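You operate a simulated robot arm through the tools that you are given. There is no shell and no other tool.

The job below is to be done with a simulated robot arm. You get a single attempt, and the scene is never put back.

Task
Swap the vacuum to the narrow nozzle and draw the teal sneaker's wet side dry.
Fine: switch off to swap, park the brown coupler on the black pin, nozzle back, switch off, leave it clamped.

It is judged by the outcome, as a careful person would: the job done as asked, and still so three seconds after it is handed in. It fails if anything else is knocked over, pushed out of place, dropped, spilled or broken.

Robot
A 7-joint arm with a two-finger parallel gripper, fixed in place. Base frame: the origin is on the floor under the middle of its stand, x ahead of it, y to its left, z up. Readings come in mm, degrees, newtons and seconds.
With the tool pointing down near the work surface it reaches from about 380 to 900 mm from the base axis. Its first joint turns from -143.0 to 143.0 degrees. Payload 3 kg.
The TCP is the grasp point between the finger pads, 30 mm short of the fingertips. In the tool frame z runs along the fingers and y along their closing line. Largest opening 94 mm; finger width 28, thickness 10; the body of the gripper, 50 by 96 mm, starts 55 mm behind the TCP.
Orientation is that of the tool frame in the base frame, as a unit quaternion [x, y, z, w]. With the fingers straight down and closing along the base's y, the tool's x points along the base's -x, its y along +y and its z along -z.

Tools
- The arm moves only by the tool play_rows. Its argument "rows" is one flat list of numbers, 7 for each row, row after row: the closure, from 0 (fully open) to 1 (shut), then the shift along the base's x, y, z in mm, then the turn, a rotation vector about the base's x, y, z in degrees. In form: [claw, tx, ty, tz, rx, ry, rz, claw, tx, ty, tz, rx, ry, rz, ...]. A call has 1 to 20 rows; each row is the pose to reach, as a shift and turn from the pose commanded when the call began. Each row takes 0.2 s and may step no farther than 50 mm and 8.6 degrees from the row before; otherwise, or with a gripper value out of range, the whole call is refused. Where a pose cannot be reached the arm comes as near as it can. A force on the tool above 90 N (or 10 N above the force at the start of the call, whichever is more), or a blocked arm, ends the call early, and 0.2 s more pass. The fingers move at their own pace (about 72 mm/s each) and stop on an object; they squeeze with about 29 N. The grip force told is the motor's: it shows also when the fingers shut on nothing. Time passes only in rows, and 0.2 s behind the last, so rows that repeat a pose let the fingers close. The reply holds the time, the measured pose of the TCP, the force on the tool along the base axes, the opening and the grip force, in the units named above and with some noise, with the torque about the TCP (base axes, N m) and any sound that the robot's microphone picked up.
- Cameras (640 x 400 px; columns grow to the right, rows downward): "scene" is fixed at [410.1, -505.8, 1513.6]; the picture's right is [0.98, -0.19, 0.00], its down [-0.11, -0.57, -0.81] and it looks along [0.15, 0.80, -0.58] (base axes); focal length 224 px, centre (320, 200). "wrist" rides on the gripper at [76, 14, -103] in the tool frame; the picture's right is [-0.18, 0.98, 0.00], its down [-0.75, -0.14, -0.64] and it looks along [-0.63, -0.12, 0.77] (tool axes); focal length 243 px, centre (320, 200). There is no depth. A picture from a camera that has moved, and an enlarged one, comes with that camera's place and axes in the base frame and with its lens. The place of the scene camera against the robot may be out by one fixed shift of up to 18 mm in any direction.
- camera(camera): a new picture of that camera. The clock stands still meanwhile.
- close_up(camera, box): a new picture of the part [left, top, right, bottom] of that camera's present view, enlarged. The clock stands still meanwhile.
- finish_job(): hands the job in; it is judged then, once.

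Nothing tells you positions but the pictures and the camera data. Unless the task says otherwise, let go and move clear before handing in.

The tools are called after "Request:" as name(argument=value, ...) on one line, values as JSON. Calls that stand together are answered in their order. play_rows: Moves the arm, as the interface text tells. Its arguments: {"type":"object","properties":{"rows":{"type":"array","items":{"type":"number"}}},"required":["rows"]} The other tools are called the same way: camera (camera) takes a picture; close_up (camera, box) takes an enlarged picture of a part of a camera's view; finish_job () hands the job in.

At the start:

```text
t: 0.0
ee_pos: [361.7, 266.3, 1304.6]
ee_rot: [-0.001, 1.0, 0.0, 0.0]
wrist_force: [0.0, -0.4, 0.3]
moment: [0.0, 0.02, -0.01]
grip_width: 93.8
gripper_force: 0.0
```

scene: 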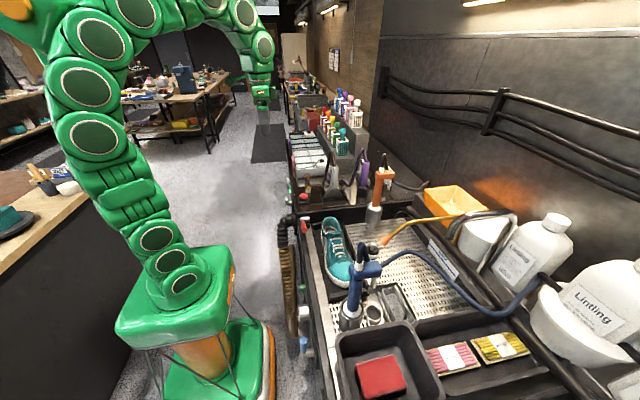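
wrist: 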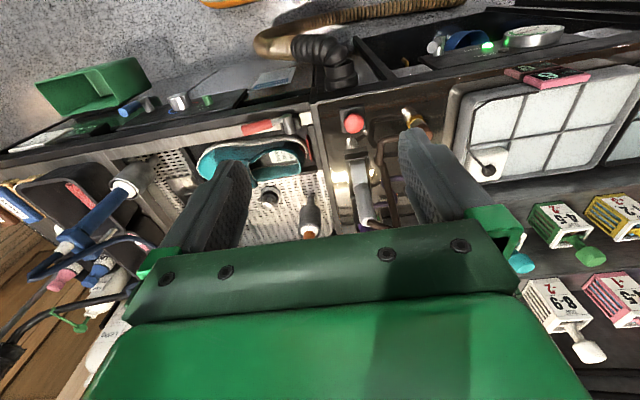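

I see a shoe-cleaning bench on the robot's right with a teal sneaker, tools in holders, and hoses. I'll look more closely before moving anything.

Request:
close_up(camera="scene", box=[280, 170, 440, 270])

Request:
close_up(camera="scene", box=[280, 260, 440, 360])

Request:
close_up(camera="scene", box=[270, 80, 430, 180])

Request:
close_up(camera="wrist", box=[160, 80, 320, 180])

Request:
close_up(camera="wrist", box=[300, 80, 460, 180])

Request:
close_up(camera="wrist", box=[240, 10, 400, 110])

```text
4.00 times, centred on (360, 220) of scene
camera zoom: at [410.1, -505.8, 1513.6], right [0.98, -0.19, 0.0], down [-0.11, -0.57, -0.81], along [0.15, 0.8, -0.58], focal length 897 px, centre (160, 120)
```

zoom: 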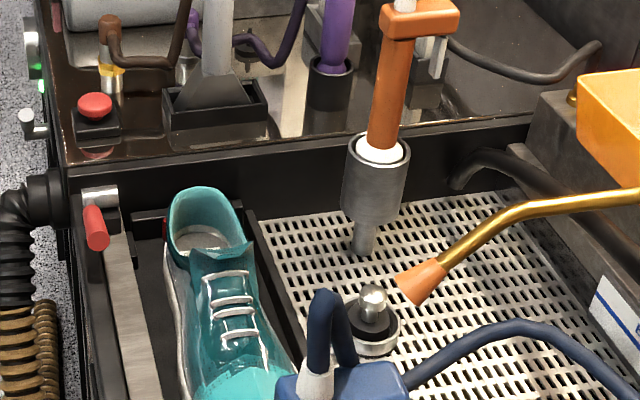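

```text
4.00 times, centred on (360, 310) of scene
camera zoom: at [410.1, -505.8, 1513.6], right [0.98, -0.19, 0.0], down [-0.11, -0.57, -0.81], along [0.15, 0.8, -0.58], focal length 897 px, centre (160, -240)
```

zoom: 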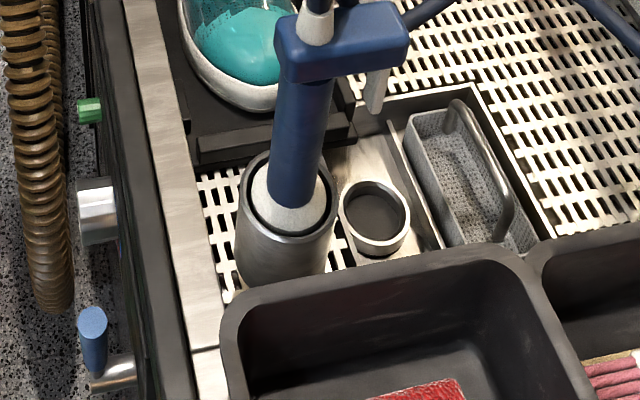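

```text
4.00 times, centred on (350, 130) of scene
camera zoom: at [410.1, -505.8, 1513.6], right [0.98, -0.19, 0.0], down [-0.11, -0.57, -0.81], along [0.15, 0.8, -0.58], focal length 897 px, centre (200, 480)
```

zoom: 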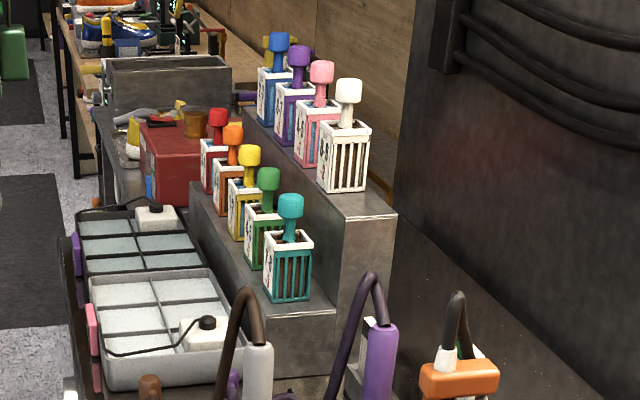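

```text
4.00 times, centred on (240, 130) of wrist
camera zoom: at [286.8, 280.6, 1405.3], right [0.18, 0.98, 0.0], down [0.75, -0.14, 0.64], along [0.63, -0.12, -0.77], focal length 970 px, centre (640, 480)
```

zoom: 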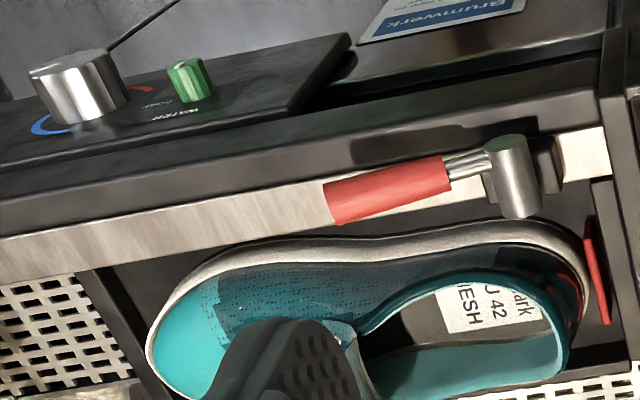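

```text
4.00 times, centred on (380, 130) of wrist
camera zoom: at [286.8, 280.6, 1405.3], right [0.18, 0.98, 0.0], down [0.75, -0.14, 0.64], along [0.63, -0.12, -0.77], focal length 970 px, centre (80, 480)
```

zoom: 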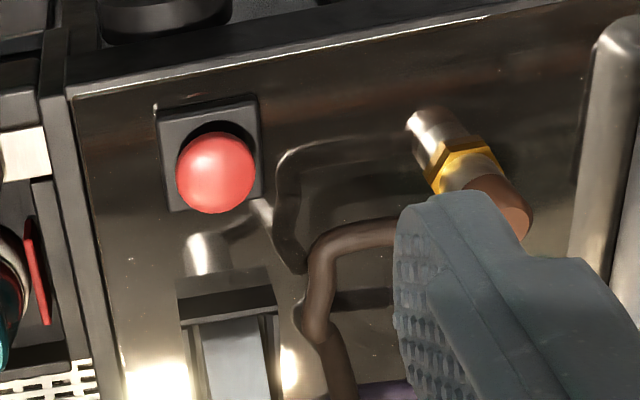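

```text
4.00 times, centred on (320, 60) of wrist
camera zoom: at [286.8, 280.6, 1405.3], right [0.18, 0.98, 0.0], down [0.75, -0.14, 0.64], along [0.63, -0.12, -0.77], focal length 970 px, centre (320, 760)
```

zoom: 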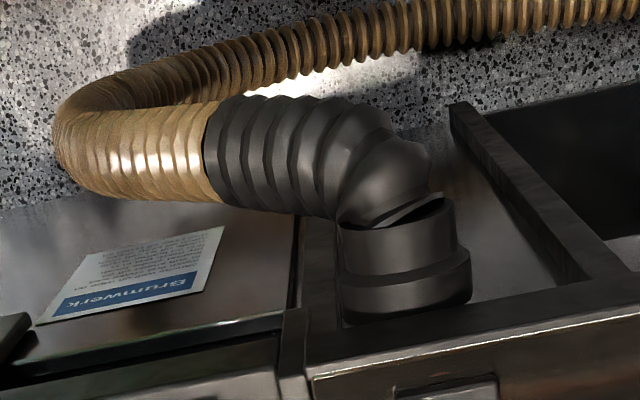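

The panel near the red button and the gold fitting looks like the vacuum station. I'll zoom further on these areas.

Request:
close_up(camera="wrist", box=[320, 130, 420, 230])

Request:
close_up(camera="wrist", box=[420, 10, 640, 110])

Request:
close_up(camera="wrist", box=[0, 150, 160, 250])

Request:
close_up(camera="scene", box=[275, 150, 355, 210])

Request:
close_up(camera="scene", box=[340, 150, 420, 210])

Request:
close_up(camera="scene", box=[400, 170, 640, 320])

```text
4.00 times, centred on (370, 180) of wrist
camera zoom: at [286.8, 280.6, 1405.3], right [0.18, 0.98, 0.0], down [0.75, -0.14, 0.64], along [0.63, -0.12, -0.77], focal length 970 px, centre (120, 280)
```

zoom: 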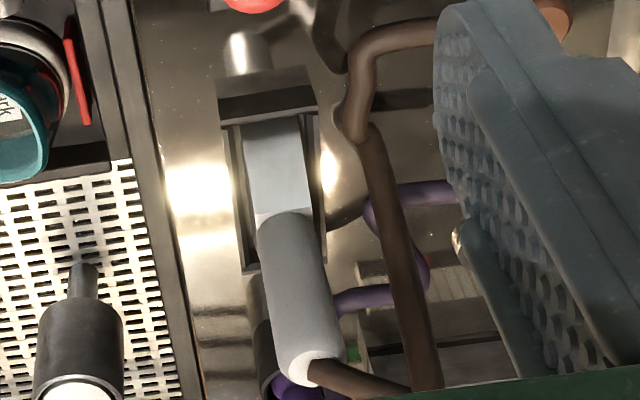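

```text
2.91 times, centred on (530, 60) of wrist
camera zoom: at [286.8, 280.6, 1405.3], right [0.18, 0.98, 0.0], down [0.75, -0.14, 0.64], along [0.63, -0.12, -0.77], focal length 706 px, centre (-291, 607)
```

zoom: 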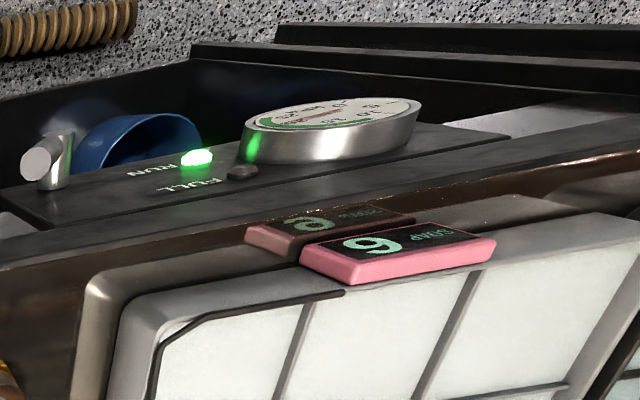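

```text
4.00 times, centred on (80, 200) of wrist
camera zoom: at [286.8, 280.6, 1405.3], right [0.18, 0.98, 0.0], down [0.75, -0.14, 0.64], along [0.63, -0.12, -0.77], focal length 970 px, centre (1280, 200)
```

zoom: 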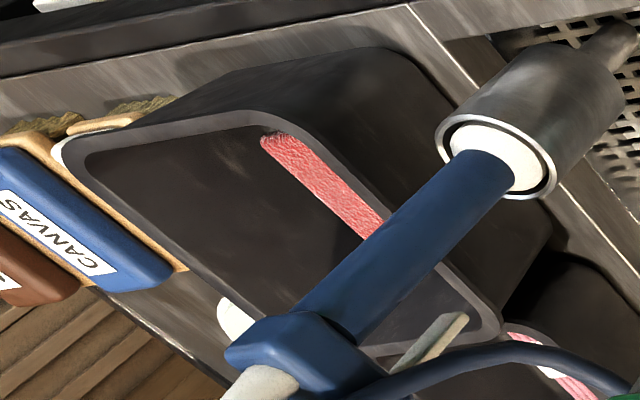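

```text
6.67 times, centred on (315, 180) of scene
camera zoom: at [410.1, -505.8, 1513.6], right [0.98, -0.19, 0.0], down [-0.11, -0.57, -0.81], along [0.15, 0.8, -0.58], focal length 1495 px, centre (353, 333)
```

zoom: 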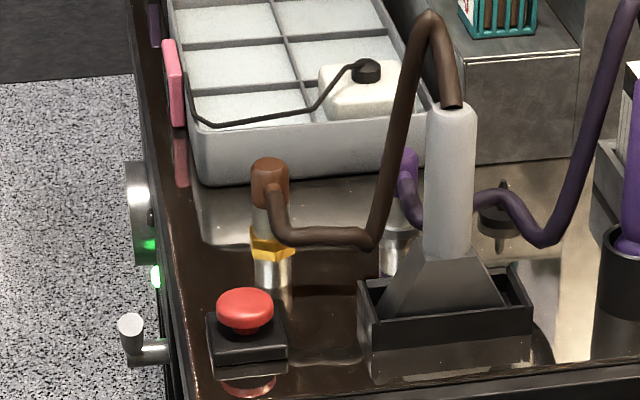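

```text
6.67 times, centred on (380, 180) of scene
camera zoom: at [410.1, -505.8, 1513.6], right [0.98, -0.19, 0.0], down [-0.11, -0.57, -0.81], along [0.15, 0.8, -0.58], focal length 1495 px, centre (-80, 333)
```

zoom: 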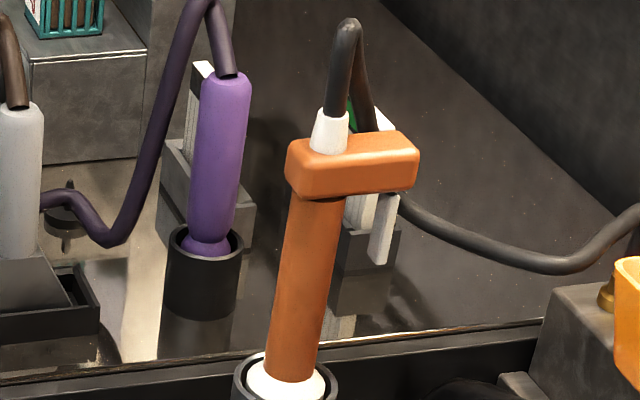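

```text
2.67 times, centred on (520, 245) of scene
camera zoom: at [410.1, -505.8, 1513.6], right [0.98, -0.19, 0.0], down [-0.11, -0.57, -0.81], along [0.15, 0.8, -0.58], focal length 598 px, centre (-213, 80)
```

zoom: 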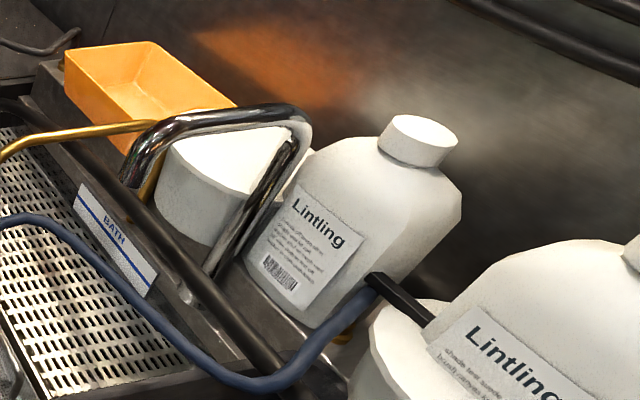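

The grey wide nozzle's brown coupler sits on the gold-ringed port, the purple nozzle stands in a cup with its coupler on another pin, and a black pin is free. I'll move sideways at height to view the front panel and the station better.

Request:
play_rows(rows=[0, 0, 40, 0, 0, 0, 0, 0, 0, 80, 0, 0, 0, 0, 0, 0, 120, 0, 0, 0, 0, 0, 0, 160, 0, 0, 0, 0, 0, -20, 190, -20, 0, 0, 0, 0, -30, 200, -40, 0, 0, 0])

Request:
camera(camera="wrist")

Request:
camera(camera="scene")

```text
t: 1.4
ee_pos: [332.6, 466.5, 1263.2]
ee_rot: [0.001, 1.0, 0.0, -0.001]
wrist_force: [0.0, -0.1, 0.7]
moment: [-0.01, 0.02, -0.01]
grip_width: 94.2
gripper_force: 0.0
```

```text
taken
camera wrist: at [257.6, 481.2, 1364.4], right [0.19, 0.98, 0.0], down [0.75, -0.14, 0.64], along [0.63, -0.12, -0.77], focal length 243 px, centre (320, 200)
```

wrist: 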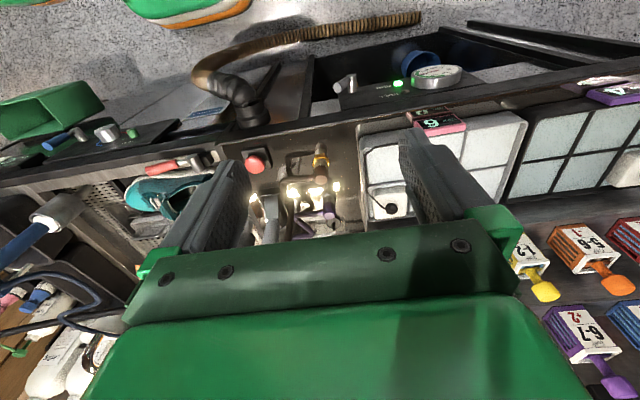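

```text
taken
```

scene: 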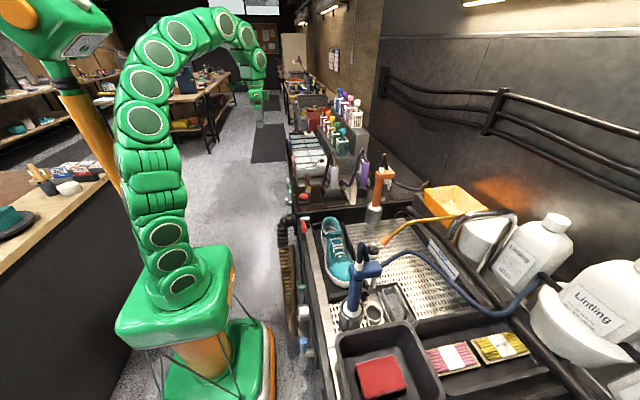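

Request:
close_up(camera="wrist", box=[310, 40, 470, 140])

Request:
close_up(camera="wrist", box=[230, 130, 350, 250])

Request:
close_up(camera="wrist", box=[60, 90, 240, 200])

Request:
close_up(camera="wrist", box=[190, 50, 330, 150])

```text
4.00 times, centred on (390, 90) of wrist
camera zoom: at [257.6, 481.2, 1364.4], right [0.19, 0.98, 0.0], down [0.75, -0.14, 0.64], along [0.63, -0.12, -0.77], focal length 970 px, centre (40, 640)
```

zoom: 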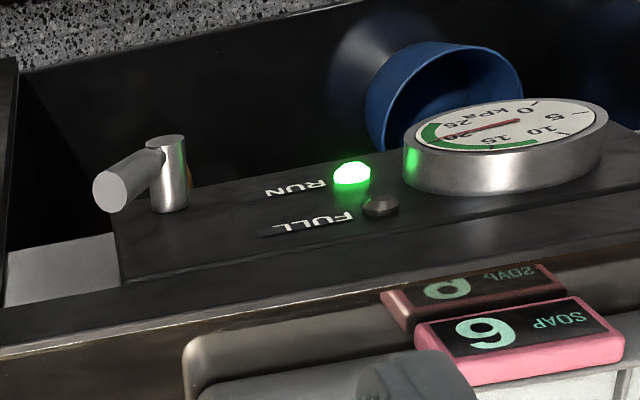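

```text
3.33 times, centred on (290, 190) of wrist
camera zoom: at [257.6, 481.2, 1364.4], right [0.19, 0.98, 0.0], down [0.75, -0.14, 0.64], along [0.63, -0.12, -0.77], focal length 809 px, centre (420, 233)
```

zoom: 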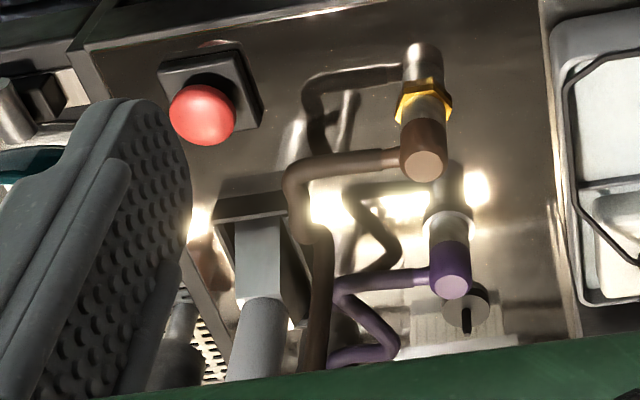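

```text
3.56 times, centred on (150, 145) of wrist
camera zoom: at [257.6, 481.2, 1364.4], right [0.19, 0.98, 0.0], down [0.75, -0.14, 0.64], along [0.63, -0.12, -0.77], focal length 863 px, centre (924, 396)
```

zoom: 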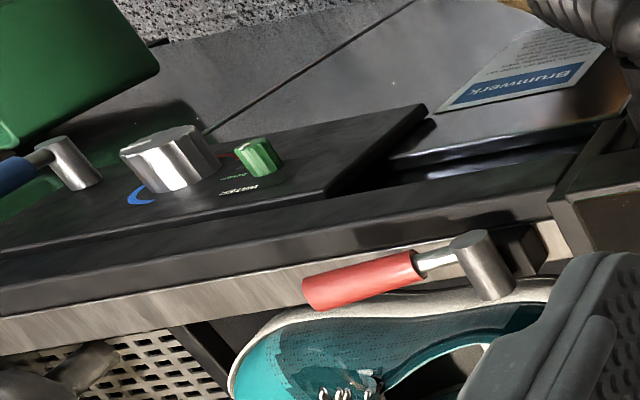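

```text
4.00 times, centred on (260, 100) of wrist
camera zoom: at [257.6, 481.2, 1364.4], right [0.19, 0.98, 0.0], down [0.75, -0.14, 0.64], along [0.63, -0.12, -0.77], focal length 970 px, centre (560, 600)
```

zoom: 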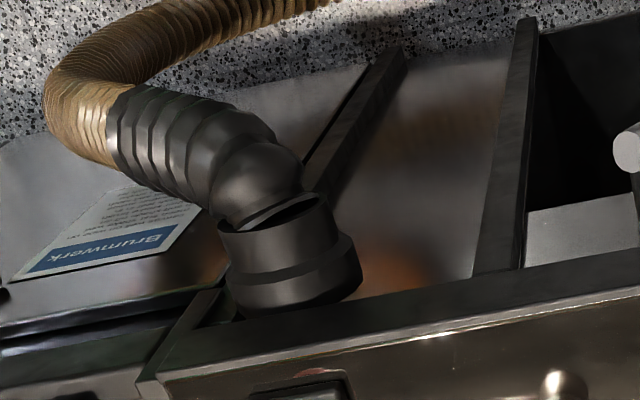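

The RUN lamp is lit beside a grey lever on a lower front panel, and a red mushroom button stands on the steel top. I'll go lower to read labels and work out which is the switch.

Request:
play_rows(rows=[0, 0, 20, -45, 0, 0, 0, 0, 0, 40, -90, 0, 0, 0, 0, 0, 54, -135, 0, 0, 0, 0, 0, 54, -180, 0, 0, 0, 0, -10, 54, -213, 0, 0, 0])

Request:
camera(camera="wrist")

Request:
close_up(camera="wrist", box=[280, 60, 480, 185])

Request:
close_up(camera="wrist", box=[120, 120, 320, 245])

```text
t: 2.6
ee_pos: [322.4, 521.1, 1049.6]
ee_rot: [0.0, 1.0, 0.0, -0.001]
wrist_force: [-0.6, 0.0, -0.2]
moment: [0.04, 0.0, 0.0]
grip_width: 94.0
gripper_force: 0.0
```

```text
taken
camera wrist: at [247.1, 534.8, 1151.7], right [0.18, 0.98, 0.0], down [0.75, -0.14, 0.64], along [0.63, -0.12, -0.77], focal length 243 px, centre (320, 200)
```

wrist: 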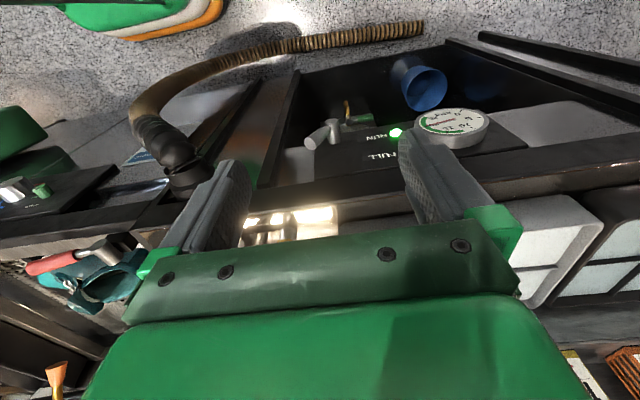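

```text
3.20 times, centred on (380, 122) of wrist
camera zoom: at [247.1, 534.8, 1151.7], right [0.18, 0.98, 0.0], down [0.75, -0.14, 0.64], along [0.63, -0.12, -0.77], focal length 776 px, centre (128, 448)
```

zoom: 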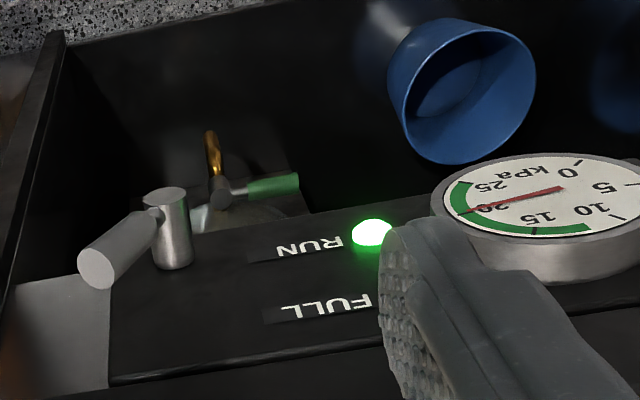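

```text
3.20 times, centred on (220, 182) of wrist
camera zoom: at [247.1, 534.8, 1151.7], right [0.18, 0.98, 0.0], down [0.75, -0.14, 0.64], along [0.63, -0.12, -0.77], focal length 776 px, centre (640, 256)
```

zoom: 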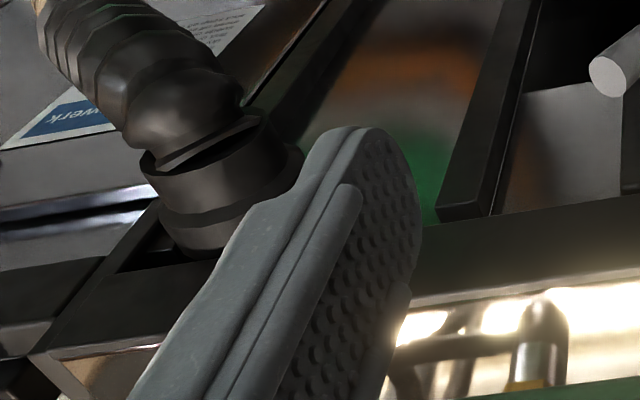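

A green-handled drain tap sits below, the grey lever is by RUN, and there is a text plate ("Brumwerk"). I'll try to read the plate and look at the red button for labels.

Request:
close_up(camera="wrist", box=[100, 130, 190, 190])

Request:
play_rows(rows=[0, 0, -45, 0, 0, 0, 0, 0, 0, -90, 0, 0, 0, 0, 0, 0, -135, 0, 0, 0, 0, 0, 0, -180, 0, 0, 0, 0, 0, 0, -220, 0, 0, 0, 0, 0, 0, -260, 0, 0, 0, 0])

Request:
camera(camera="wrist")

Request:
close_up(camera="wrist", box=[200, 60, 320, 140])

Request:
close_up(camera="wrist", box=[320, 140, 440, 220])

```text
6.67 times, centred on (145, 160) of wrist
camera zoom: at [247.1, 534.8, 1151.7], right [0.18, 0.98, 0.0], down [0.75, -0.14, 0.64], along [0.63, -0.12, -0.77], focal length 1618 px, centre (1487, 467)
```

zoom: 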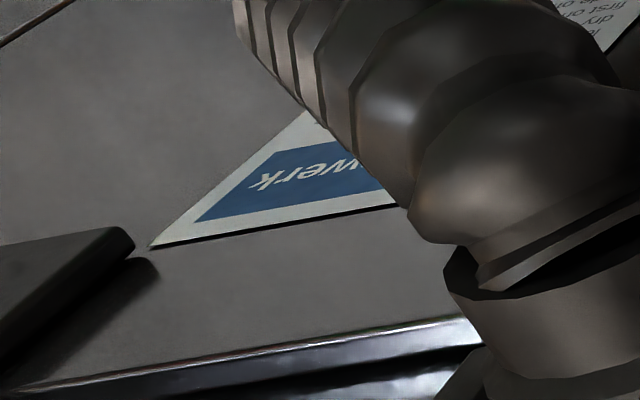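

```text
t: 4.0
ee_pos: [322.7, 259.5, 1052.5]
ee_rot: [0.0, 1.0, 0.0, -0.001]
wrist_force: [-0.4, 0.0, 0.0]
moment: [0.02, 0.02, -0.01]
grip_width: 94.0
gripper_force: 0.1
```

```text
taken
camera wrist: at [246.5, 274.3, 1152.5], right [0.19, 0.98, 0.0], down [0.75, -0.14, 0.64], along [0.63, -0.12, -0.77], focal length 243 px, centre (320, 200)
```

wrist: 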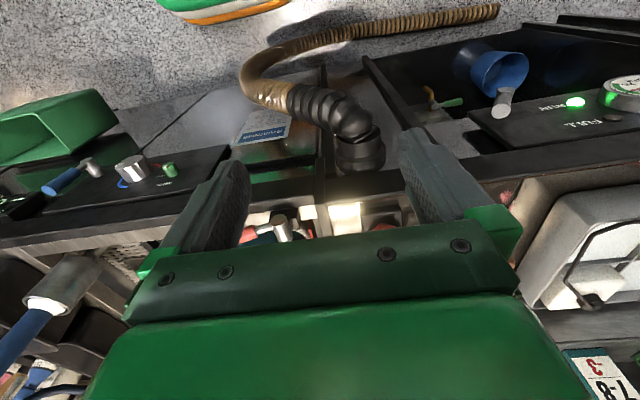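

```text
5.00 times, centred on (260, 100) of wrist
camera zoom: at [246.5, 274.3, 1152.5], right [0.19, 0.98, 0.0], down [0.75, -0.14, 0.64], along [0.63, -0.12, -0.77], focal length 1213 px, centre (620, 700)
```

zoom: 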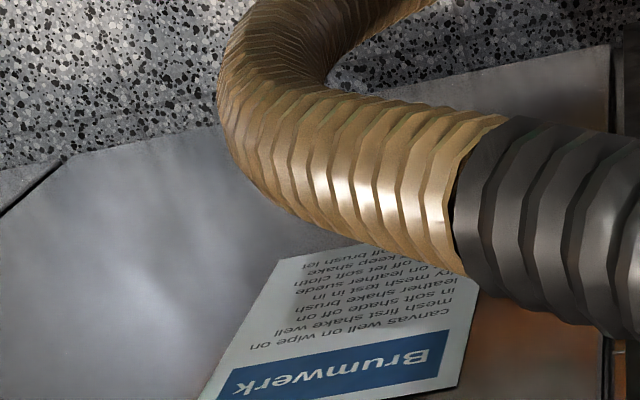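

```text
5.00 times, centred on (380, 180) of wrist
camera zoom: at [246.5, 274.3, 1152.5], right [0.19, 0.98, 0.0], down [0.75, -0.14, 0.64], along [0.63, -0.12, -0.77], focal length 1213 px, centre (20, 300)
```

zoom: 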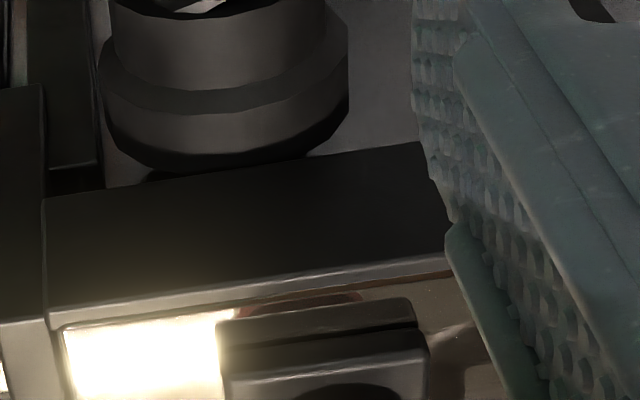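

The plate is just shoe-care filler text. I'll move over the vacuum station for a closer view of the button, ports and black pin.

Request:
play_rows(rows=[0, 0, 20, 30, 0, 0, 0, 0, 20, 50, 48, 0, 0, 0, 0, 50, 80, 48, 0, 0, 0, 0, 80, 105, 48, 0, 0, 0, 0, 97, 110, 48, 0, 0, 0])

Request:
camera(camera="wrist")

Request:
close_up(camera="wrist", box=[240, 80, 420, 230])

Request:
close_up(camera="wrist", box=[260, 110, 310, 160])

```text
t: 5.2
ee_pos: [420.7, 369.4, 1098.6]
ee_rot: [0.001, 1.0, -0.001, 0.0]
wrist_force: [-1.0, 0.7, -0.8]
moment: [-0.02, 0.04, 0.01]
grip_width: 93.9
gripper_force: 0.0
```

```text
taken
camera wrist: at [344.4, 384.0, 1200.2], right [0.19, 0.98, 0.0], down [0.75, -0.14, 0.64], along [0.63, -0.12, -0.77], focal length 243 px, centre (320, 200)
```

wrist: 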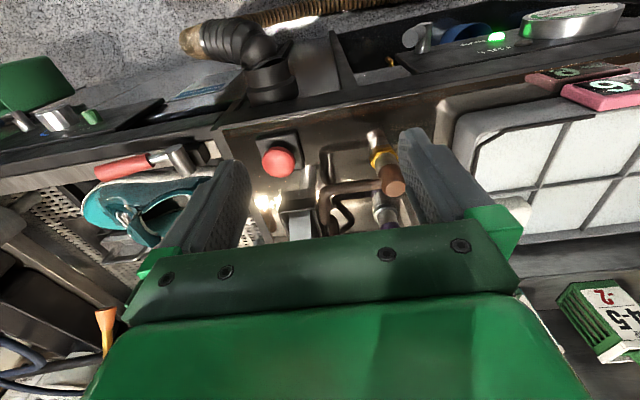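

```text
2.67 times, centred on (330, 155) of wrist
camera zoom: at [344.4, 384.0, 1200.2], right [0.19, 0.98, 0.0], down [0.75, -0.14, 0.64], along [0.63, -0.12, -0.77], focal length 647 px, centre (293, 320)
```

zoom: 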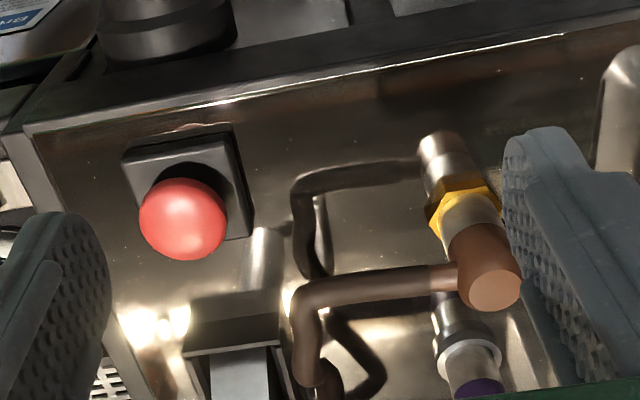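

```text
8.00 times, centred on (285, 135) of wrist
camera zoom: at [344.4, 384.0, 1200.2], right [0.19, 0.98, 0.0], down [0.75, -0.14, 0.64], along [0.63, -0.12, -0.77], focal length 1941 px, centre (600, 720)
```

zoom: 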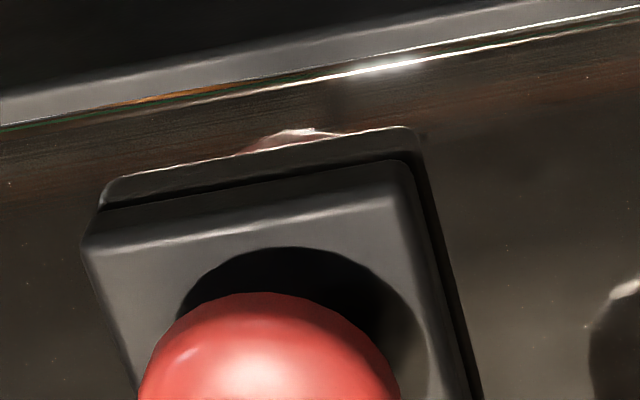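

I see the button, gold-collared port with the brown coupler, and the parked purple coupler. Before touching a control I want a sharper look at the grey lever for markings.

Request:
play_rows(rows=[0, -45, 20, 0, 0, 0, 0, 0, -90, 50, 0, 0, 0, 0, 0, -90, 80, -40, 0, 0, 0, 0, -90, 100, -80, 0, 0, 0, 0, -90, 110, -100, 0, 0, 0])

Request:
close_up(camera="wrist", box=[300, 60, 420, 180])

Request:
camera(camera="wrist")

```text
refused: row 2 steps farther than a row can; nothing moved
```

```text
3.33 times, centred on (360, 120) of wrist
camera zoom: at [344.4, 384.0, 1200.2], right [0.19, 0.98, 0.0], down [0.75, -0.14, 0.64], along [0.63, -0.12, -0.77], focal length 809 px, centre (187, 467)
```

zoom: 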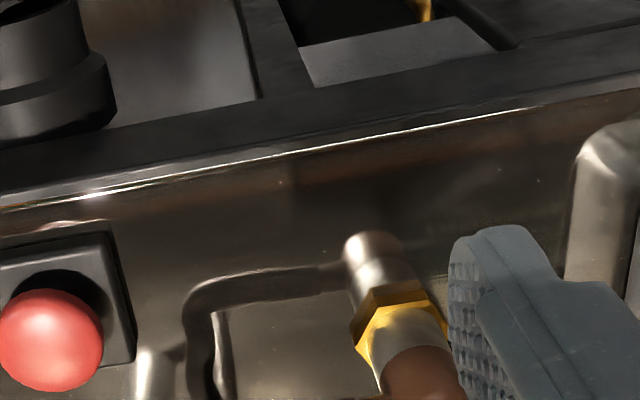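

```text
taken
camera wrist: at [344.4, 384.0, 1200.2], right [0.19, 0.98, 0.0], down [0.75, -0.14, 0.64], along [0.63, -0.12, -0.77], focal length 243 px, centre (320, 200)
```

wrist: 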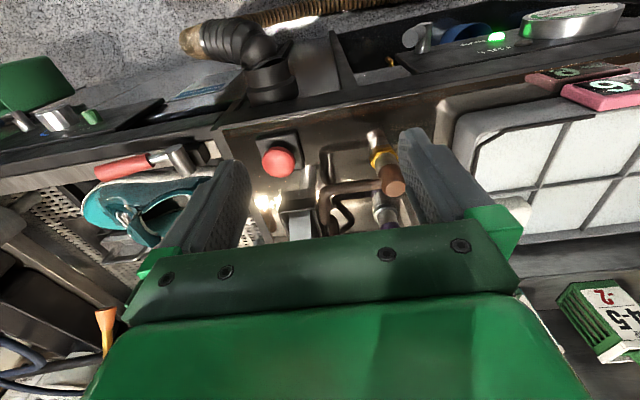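

That call was refused for a step just over 50 mm; I'll redo it with smaller steps.

Request:
play_rows(rows=[0, -40, 20, 0, 0, 0, 0, 0, -80, 40, 0, 0, 0, 0, 0, -90, 65, -35, 0, 0, 0, 0, -90, 90, -70, 0, 0, 0, 0, -90, 110, -100, 0, 0, 0])

Request:
camera(camera="wrist")

Request:
close_up(camera="wrist", box=[300, 40, 420, 160])

```text
t: 6.4
ee_pos: [330.0, 480.1, 998.4]
ee_rot: [0.0, 1.0, 0.0, -0.001]
wrist_force: [0.9, -0.2, 0.0]
moment: [-0.02, 0.01, -0.04]
grip_width: 94.0
gripper_force: 0.0
```

```text
taken
camera wrist: at [254.0, 494.1, 1099.8], right [0.18, 0.98, 0.0], down [0.75, -0.14, 0.64], along [0.63, -0.12, -0.77], focal length 243 px, centre (320, 200)
```

wrist: 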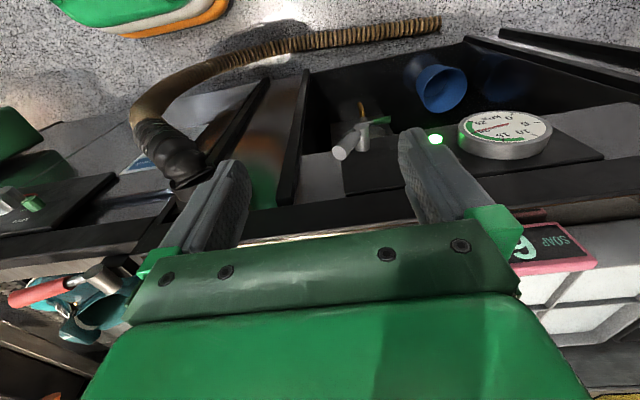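

```text
3.33 times, centred on (360, 100) of wrist
camera zoom: at [254.0, 494.1, 1099.8], right [0.18, 0.98, 0.0], down [0.75, -0.14, 0.64], along [0.63, -0.12, -0.77], focal length 809 px, centre (187, 533)
```

zoom: 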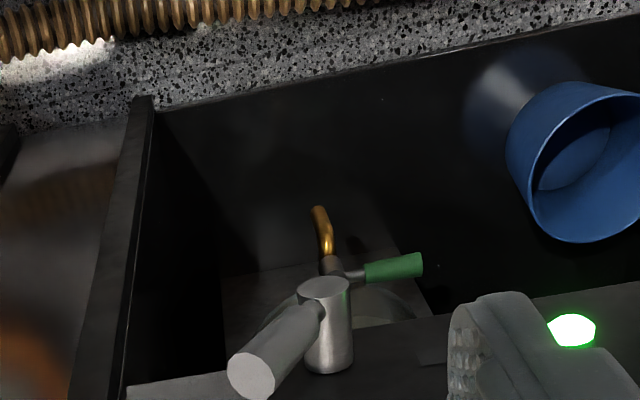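

The grey lever has no markings, and the drain is a separate green tap. I'll get a better view of the couplers and pins from higher up, then decide on the switch.

Request:
play_rows(rows=[0, 0, 0, 45, 0, 0, 0, 0, 0, 0, 90, 0, 0, 0, 0, 0, 0, 135, 0, 0, 0, 0, 40, -10, 155, 0, 0, 0, 0, 85, -20, 160, 0, 0, 0, 0, 130, -30, 160, 0, 0, 0, 0, 170, -40, 160, 0, 0, 0])

Request:
camera(camera="wrist")

Request:
close_up(camera="wrist", box=[250, 110, 410, 230])

Request:
camera(camera="scene")

```text
t: 8.0
ee_pos: [500.5, 440.9, 1157.5]
ee_rot: [-0.001, 1.0, 0.0, -0.001]
wrist_force: [0.5, 0.3, 1.0]
moment: [-0.03, -0.01, 0.01]
grip_width: 94.1
gripper_force: 0.2
```

```text
taken
camera wrist: at [424.4, 455.0, 1259.3], right [0.18, 0.98, 0.0], down [0.75, -0.14, 0.64], along [0.63, -0.12, -0.77], focal length 243 px, centre (320, 200)
```

wrist: 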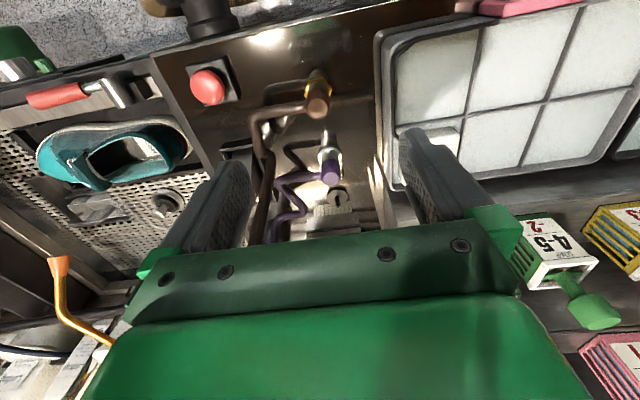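

```text
3.33 times, centred on (330, 170) of wrist
camera zoom: at [424.4, 455.0, 1259.3], right [0.18, 0.98, 0.0], down [0.75, -0.14, 0.64], along [0.63, -0.12, -0.77], focal length 809 px, centre (287, 300)
```

zoom: 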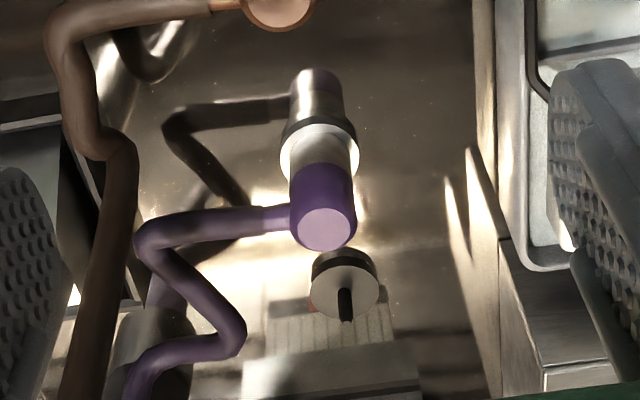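

```text
taken
```

scene: 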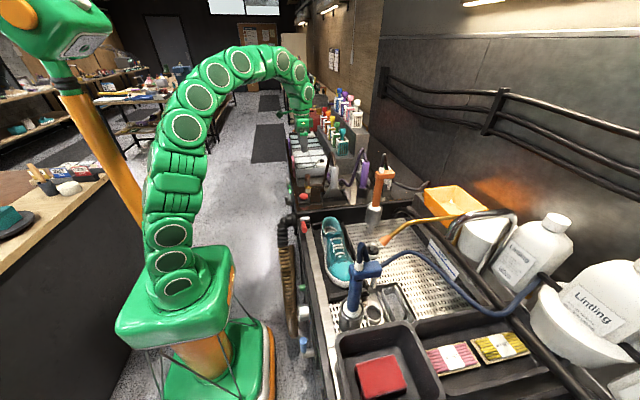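

Port, purple's pin and the black pin line up along x at about y=434. Now I'll look at the sneaker and clamp from here.

Request:
close_up(camera="wrist", box=[0, 70, 220, 210])

Request:
close_up(camera="scene", box=[290, 200, 390, 290])

Request:
close_up(camera="scene", box=[290, 140, 400, 210])

```text
2.86 times, centred on (110, 140) of wrist
camera zoom: at [424.4, 455.0, 1259.3], right [0.18, 0.98, 0.0], down [0.75, -0.14, 0.64], along [0.63, -0.12, -0.77], focal length 693 px, centre (920, 371)
```

zoom: 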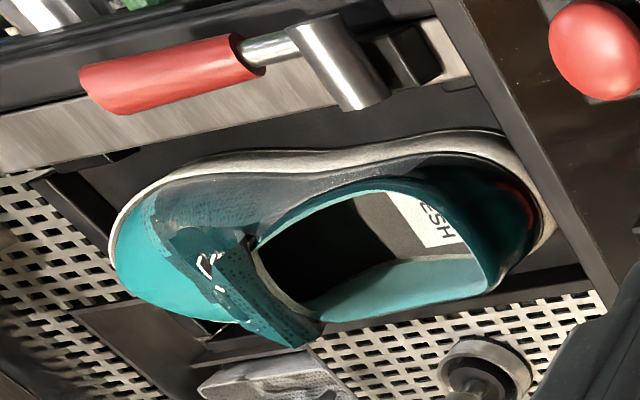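

```text
4.44 times, centred on (340, 245) of scene
camera zoom: at [410.1, -505.8, 1513.6], right [0.98, -0.19, 0.0], down [-0.11, -0.57, -0.81], along [0.15, 0.8, -0.58], focal length 996 px, centre (231, 0)
```

zoom: 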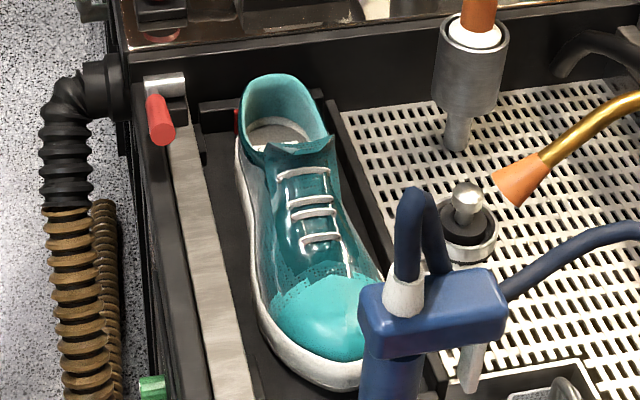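

```text
5.71 times, centred on (345, 175) of scene
camera zoom: at [410.1, -505.8, 1513.6], right [0.98, -0.19, 0.0], down [-0.11, -0.57, -0.81], along [0.15, 0.8, -0.58], focal length 1281 px, centre (177, 343)
```

zoom: 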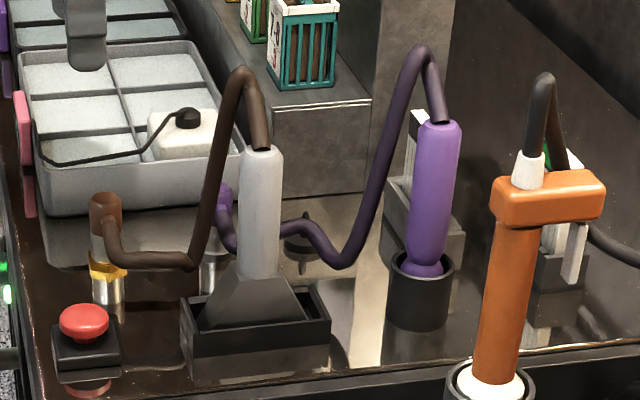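

The robot-facing side of the sneaker looks dark (wet). I'll move over the shoe to confirm which side is wet and read the layout around it.

Request:
play_rows(rows=[0, -40, -25, 0, 0, 0, 0, 0, -60, -65, 0, 0, 0, 0, 0, -60, -112, 0, 0, 0, 0, 0, -60, -160, 0, 0, 0, 0, 0, -60, -208, 0, 0, 0, 0, 0, -60, -256, 0, 0, 0, 0, 0, -60, -304, -10, 0, 0, 0, 0, -60, -350, -20, 0, 0, 0, 0, -60, -380, -30, 0, 0, 0])

Request:
camera(camera="wrist")

Request:
close_up(camera="wrist", box=[240, 90, 420, 230])

```text
t: 10.0
ee_pos: [440.6, 60.3, 1127.9]
ee_rot: [0.001, 1.0, 0.0, 0.0]
wrist_force: [-0.1, -0.1, 0.0]
moment: [0.04, -0.01, 0.03]
grip_width: 94.3
gripper_force: 0.0
```

```text
taken
camera wrist: at [364.6, 74.4, 1229.0], right [0.18, 0.98, 0.0], down [0.75, -0.14, 0.64], along [0.63, -0.12, -0.77], focal length 243 px, centre (320, 200)
```

wrist: 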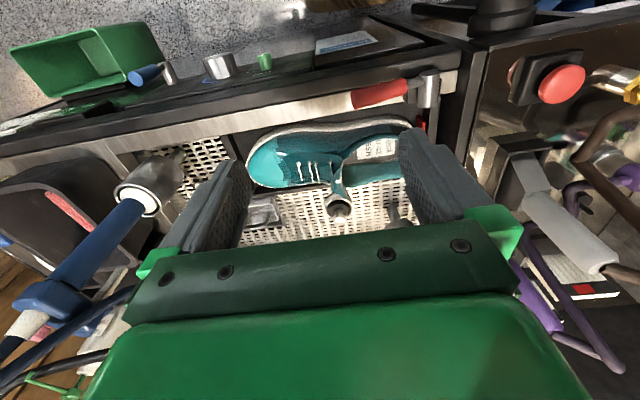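

```text
2.86 times, centred on (330, 160) of wrist
camera zoom: at [364.6, 74.4, 1229.0], right [0.18, 0.98, 0.0], down [0.75, -0.14, 0.64], along [0.63, -0.12, -0.77], focal length 693 px, centre (291, 314)
```

zoom: 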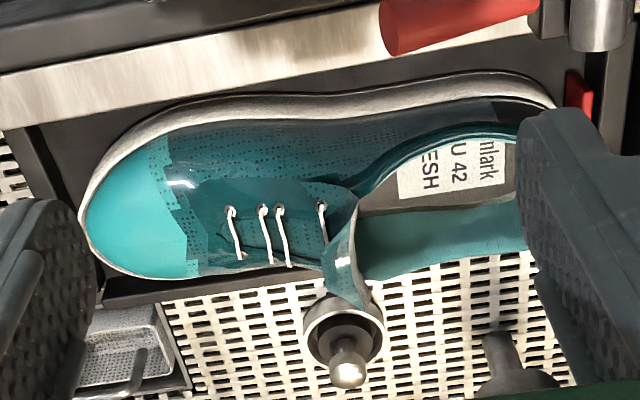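

The robot-facing side of the sneaker is dark and glossy – that's the wet side. Next I'll go over the red mushroom at about (484, 308, 953) with the fingers shut and press it to see whether the RUN lamp goes out.

Request:
play_rows(rows=[1, 0, 48, 0, 0, 0, 0, 1, 0, 96, 0, 0, 0, 0, 1, 0, 144, 0, 0, 0, 0, 1, 0, 192, 0, 0, 0, 0, 1, 20, 230, -10, 0, 0, 0, 1, 43, 248, -40, 0, 0, 0, 1, 43, 248, -80, 0, 0, 0, 1, 43, 248, -108, 0, 0, 0])

Request:
camera(camera="wrist")

Request:
close_up(camera="scene", box=[275, 150, 355, 210])

```text
t: 11.8
ee_pos: [482.8, 309.7, 1022.1]
ee_rot: [0.0, 1.0, 0.001, 0.0]
wrist_force: [0.7, 0.4, -0.1]
moment: [0.02, 0.0, 0.01]
grip_width: 0.0
gripper_force: 28.8
```

```text
taken
camera wrist: at [406.8, 324.2, 1122.7], right [0.18, 0.98, 0.0], down [0.75, -0.14, 0.64], along [0.63, -0.12, -0.77], focal length 243 px, centre (320, 200)
```

wrist: 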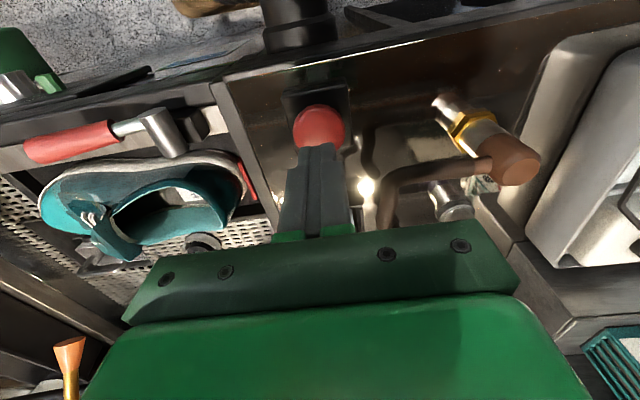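

```text
6.67 times, centred on (315, 180) of scene
camera zoom: at [410.1, -505.8, 1513.6], right [0.98, -0.19, 0.0], down [-0.11, -0.57, -0.81], along [0.15, 0.8, -0.58], focal length 1495 px, centre (353, 333)
```

zoom: 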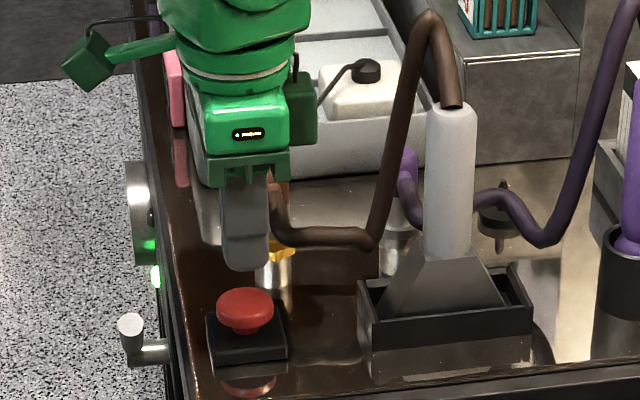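

The fingers are centred above the button. I'll press gently in small steps and then back off.

Request:
play_rows(rows=[1, 0, -1, -20, 0, 0, 0, 1, 0, -1, -34, 0, 0, 0, 1, 0, -1, -38, 0, 0, 0, 1, 0, -1, -41, 0, 0, 0, 1, 0, -1, -43, 0, 0, 0])

Request:
close_up(camera="scene", box=[275, 150, 355, 210])

```text
t: 13.0
ee_pos: [482.2, 308.2, 985.7]
ee_rot: [0.0, 1.0, 0.004, 0.004]
wrist_force: [-9.9, -7.1, 42.9]
moment: [-0.29, 0.42, -0.01]
grip_width: 0.1
gripper_force: 29.2
heard: click
stopped in row 5: the force on the tool passed its limit at 100 N (the readings are from after the stop); the commanded pose is now the measured one
```

```text
6.67 times, centred on (315, 180) of scene
camera zoom: at [410.1, -505.8, 1513.6], right [0.98, -0.19, 0.0], down [-0.11, -0.57, -0.81], along [0.15, 0.8, -0.58], focal length 1495 px, centre (353, 333)
```

zoom: 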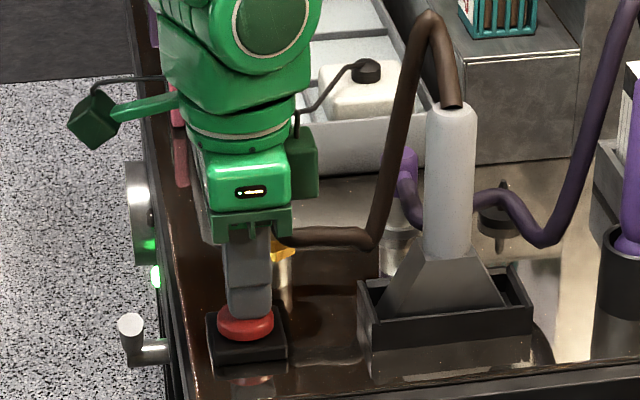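

There was a click. The RUN lamp still looks green while I'm on it; I'll lift off and check the lamp and gauge.

Request:
play_rows(rows=[1, 0, 0, 10, 0, 0, 0, 1, 0, 0, 40, 0, 0, 0, 1, -20, 10, 80, 0, 0, 0])

Request:
close_up(camera="scene", box=[275, 150, 355, 210])

Request:
camera(camera="wrist")

```text
t: 13.8
ee_pos: [461.2, 318.2, 1060.6]
ee_rot: [0.001, 1.0, 0.001, 0.001]
wrist_force: [0.0, 0.1, 0.3]
moment: [0.01, -0.02, 0.03]
grip_width: 0.0
gripper_force: 29.2
```

```text
6.67 times, centred on (315, 180) of scene
camera zoom: at [410.1, -505.8, 1513.6], right [0.98, -0.19, 0.0], down [-0.11, -0.57, -0.81], along [0.15, 0.8, -0.58], focal length 1495 px, centre (353, 333)
```

zoom: 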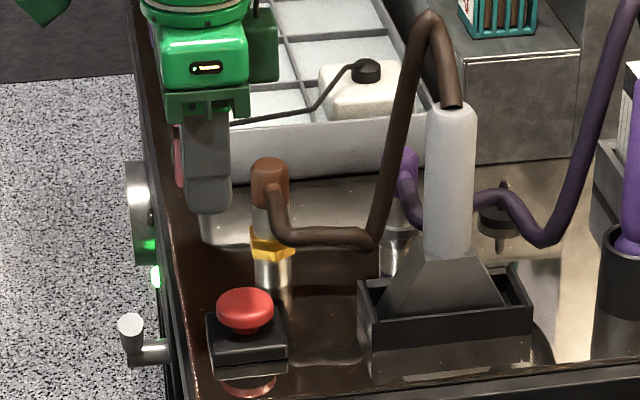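

```text
taken
camera wrist: at [385.7, 332.4, 1162.2], right [0.19, 0.98, 0.0], down [0.75, -0.14, 0.64], along [0.63, -0.12, -0.77], focal length 243 px, centre (320, 200)
```

wrist: 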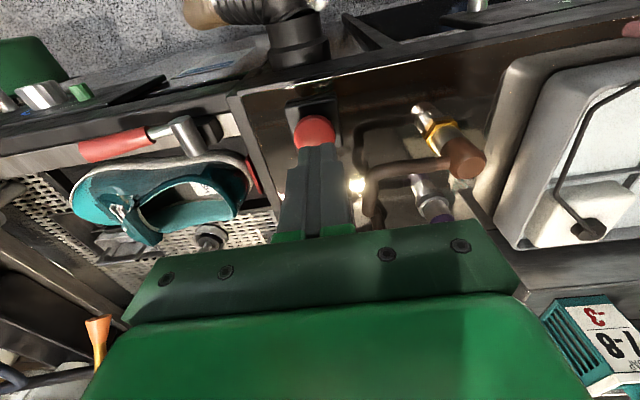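

The lamp still appears green after the press. I'll go look at the gauge and lamp directly.

Request:
play_rows(rows=[0.5, -40, 25, 15, 0, 0, 0, 0.5, -80, 55, 25, 0, 0, 0, 0.5, -115, 90, 25, 0, 0, 0, 0.5, -130, 130, 10, 0, 0, 0, 0.5, -130, 170, 0, 0, 0, 0])

Request:
camera(camera="wrist")

Request:
close_up(camera="wrist", box=[320, 60, 520, 185])

```text
refused: row 2 steps farther than a row can; nothing moved
```

```text
taken
camera wrist: at [385.7, 332.4, 1162.2], right [0.19, 0.98, 0.0], down [0.75, -0.14, 0.64], along [0.63, -0.12, -0.77], focal length 243 px, centre (320, 200)
```

wrist: 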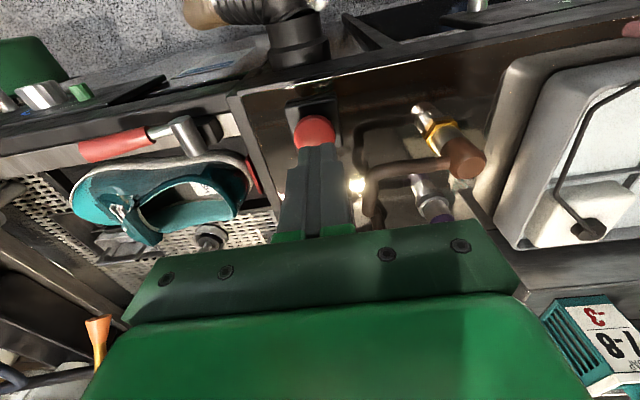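

```text
3.20 times, centred on (420, 122) of wrist
camera zoom: at [385.7, 332.4, 1162.2], right [0.19, 0.98, 0.0], down [0.75, -0.14, 0.64], along [0.63, -0.12, -0.77], focal length 776 px, centre (0, 448)
```

zoom: 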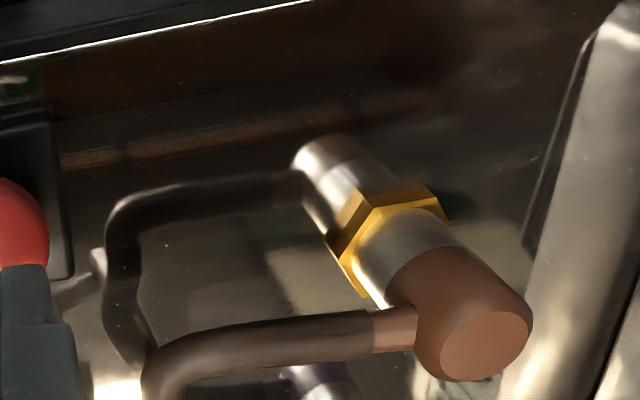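

Request:
play_rows(rows=[0.5, -35, 20, 10, 0, 0, 0, 0.5, -70, 45, 20, 0, 0, 0, 0.5, -100, 80, 20, 0, 0, 0, 0.5, -120, 120, 5, 0, 0, 0, 0.5, -130, 165, 0, 0, 0, 0])

Request:
camera(camera="wrist")

Request:
close_up(camera="wrist", box=[320, 60, 520, 185])

```text
t: 15.0
ee_pos: [331.7, 485.2, 1061.8]
ee_rot: [0.001, 1.0, 0.003, 0.002]
wrist_force: [0.6, -0.3, 0.3]
moment: [0.04, -0.02, -0.02]
grip_width: 46.7
gripper_force: 0.0
```

```text
taken
camera wrist: at [256.1, 498.8, 1162.8], right [0.18, 0.98, 0.01], down [0.75, -0.14, 0.64], along [0.63, -0.11, -0.77], focal length 243 px, centre (320, 200)
```

wrist: 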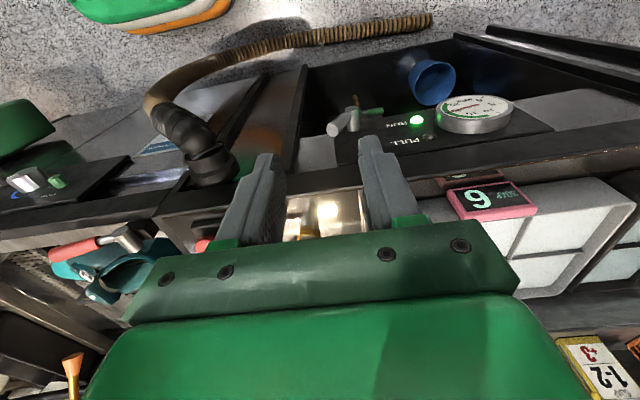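

```text
3.20 times, centred on (420, 122) of wrist
camera zoom: at [256.1, 498.8, 1162.8], right [0.18, 0.98, 0.01], down [0.75, -0.14, 0.64], along [0.63, -0.11, -0.77], focal length 776 px, centre (0, 448)
```

zoom: 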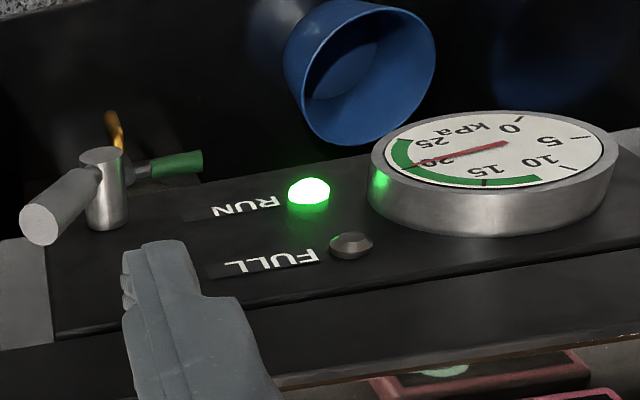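

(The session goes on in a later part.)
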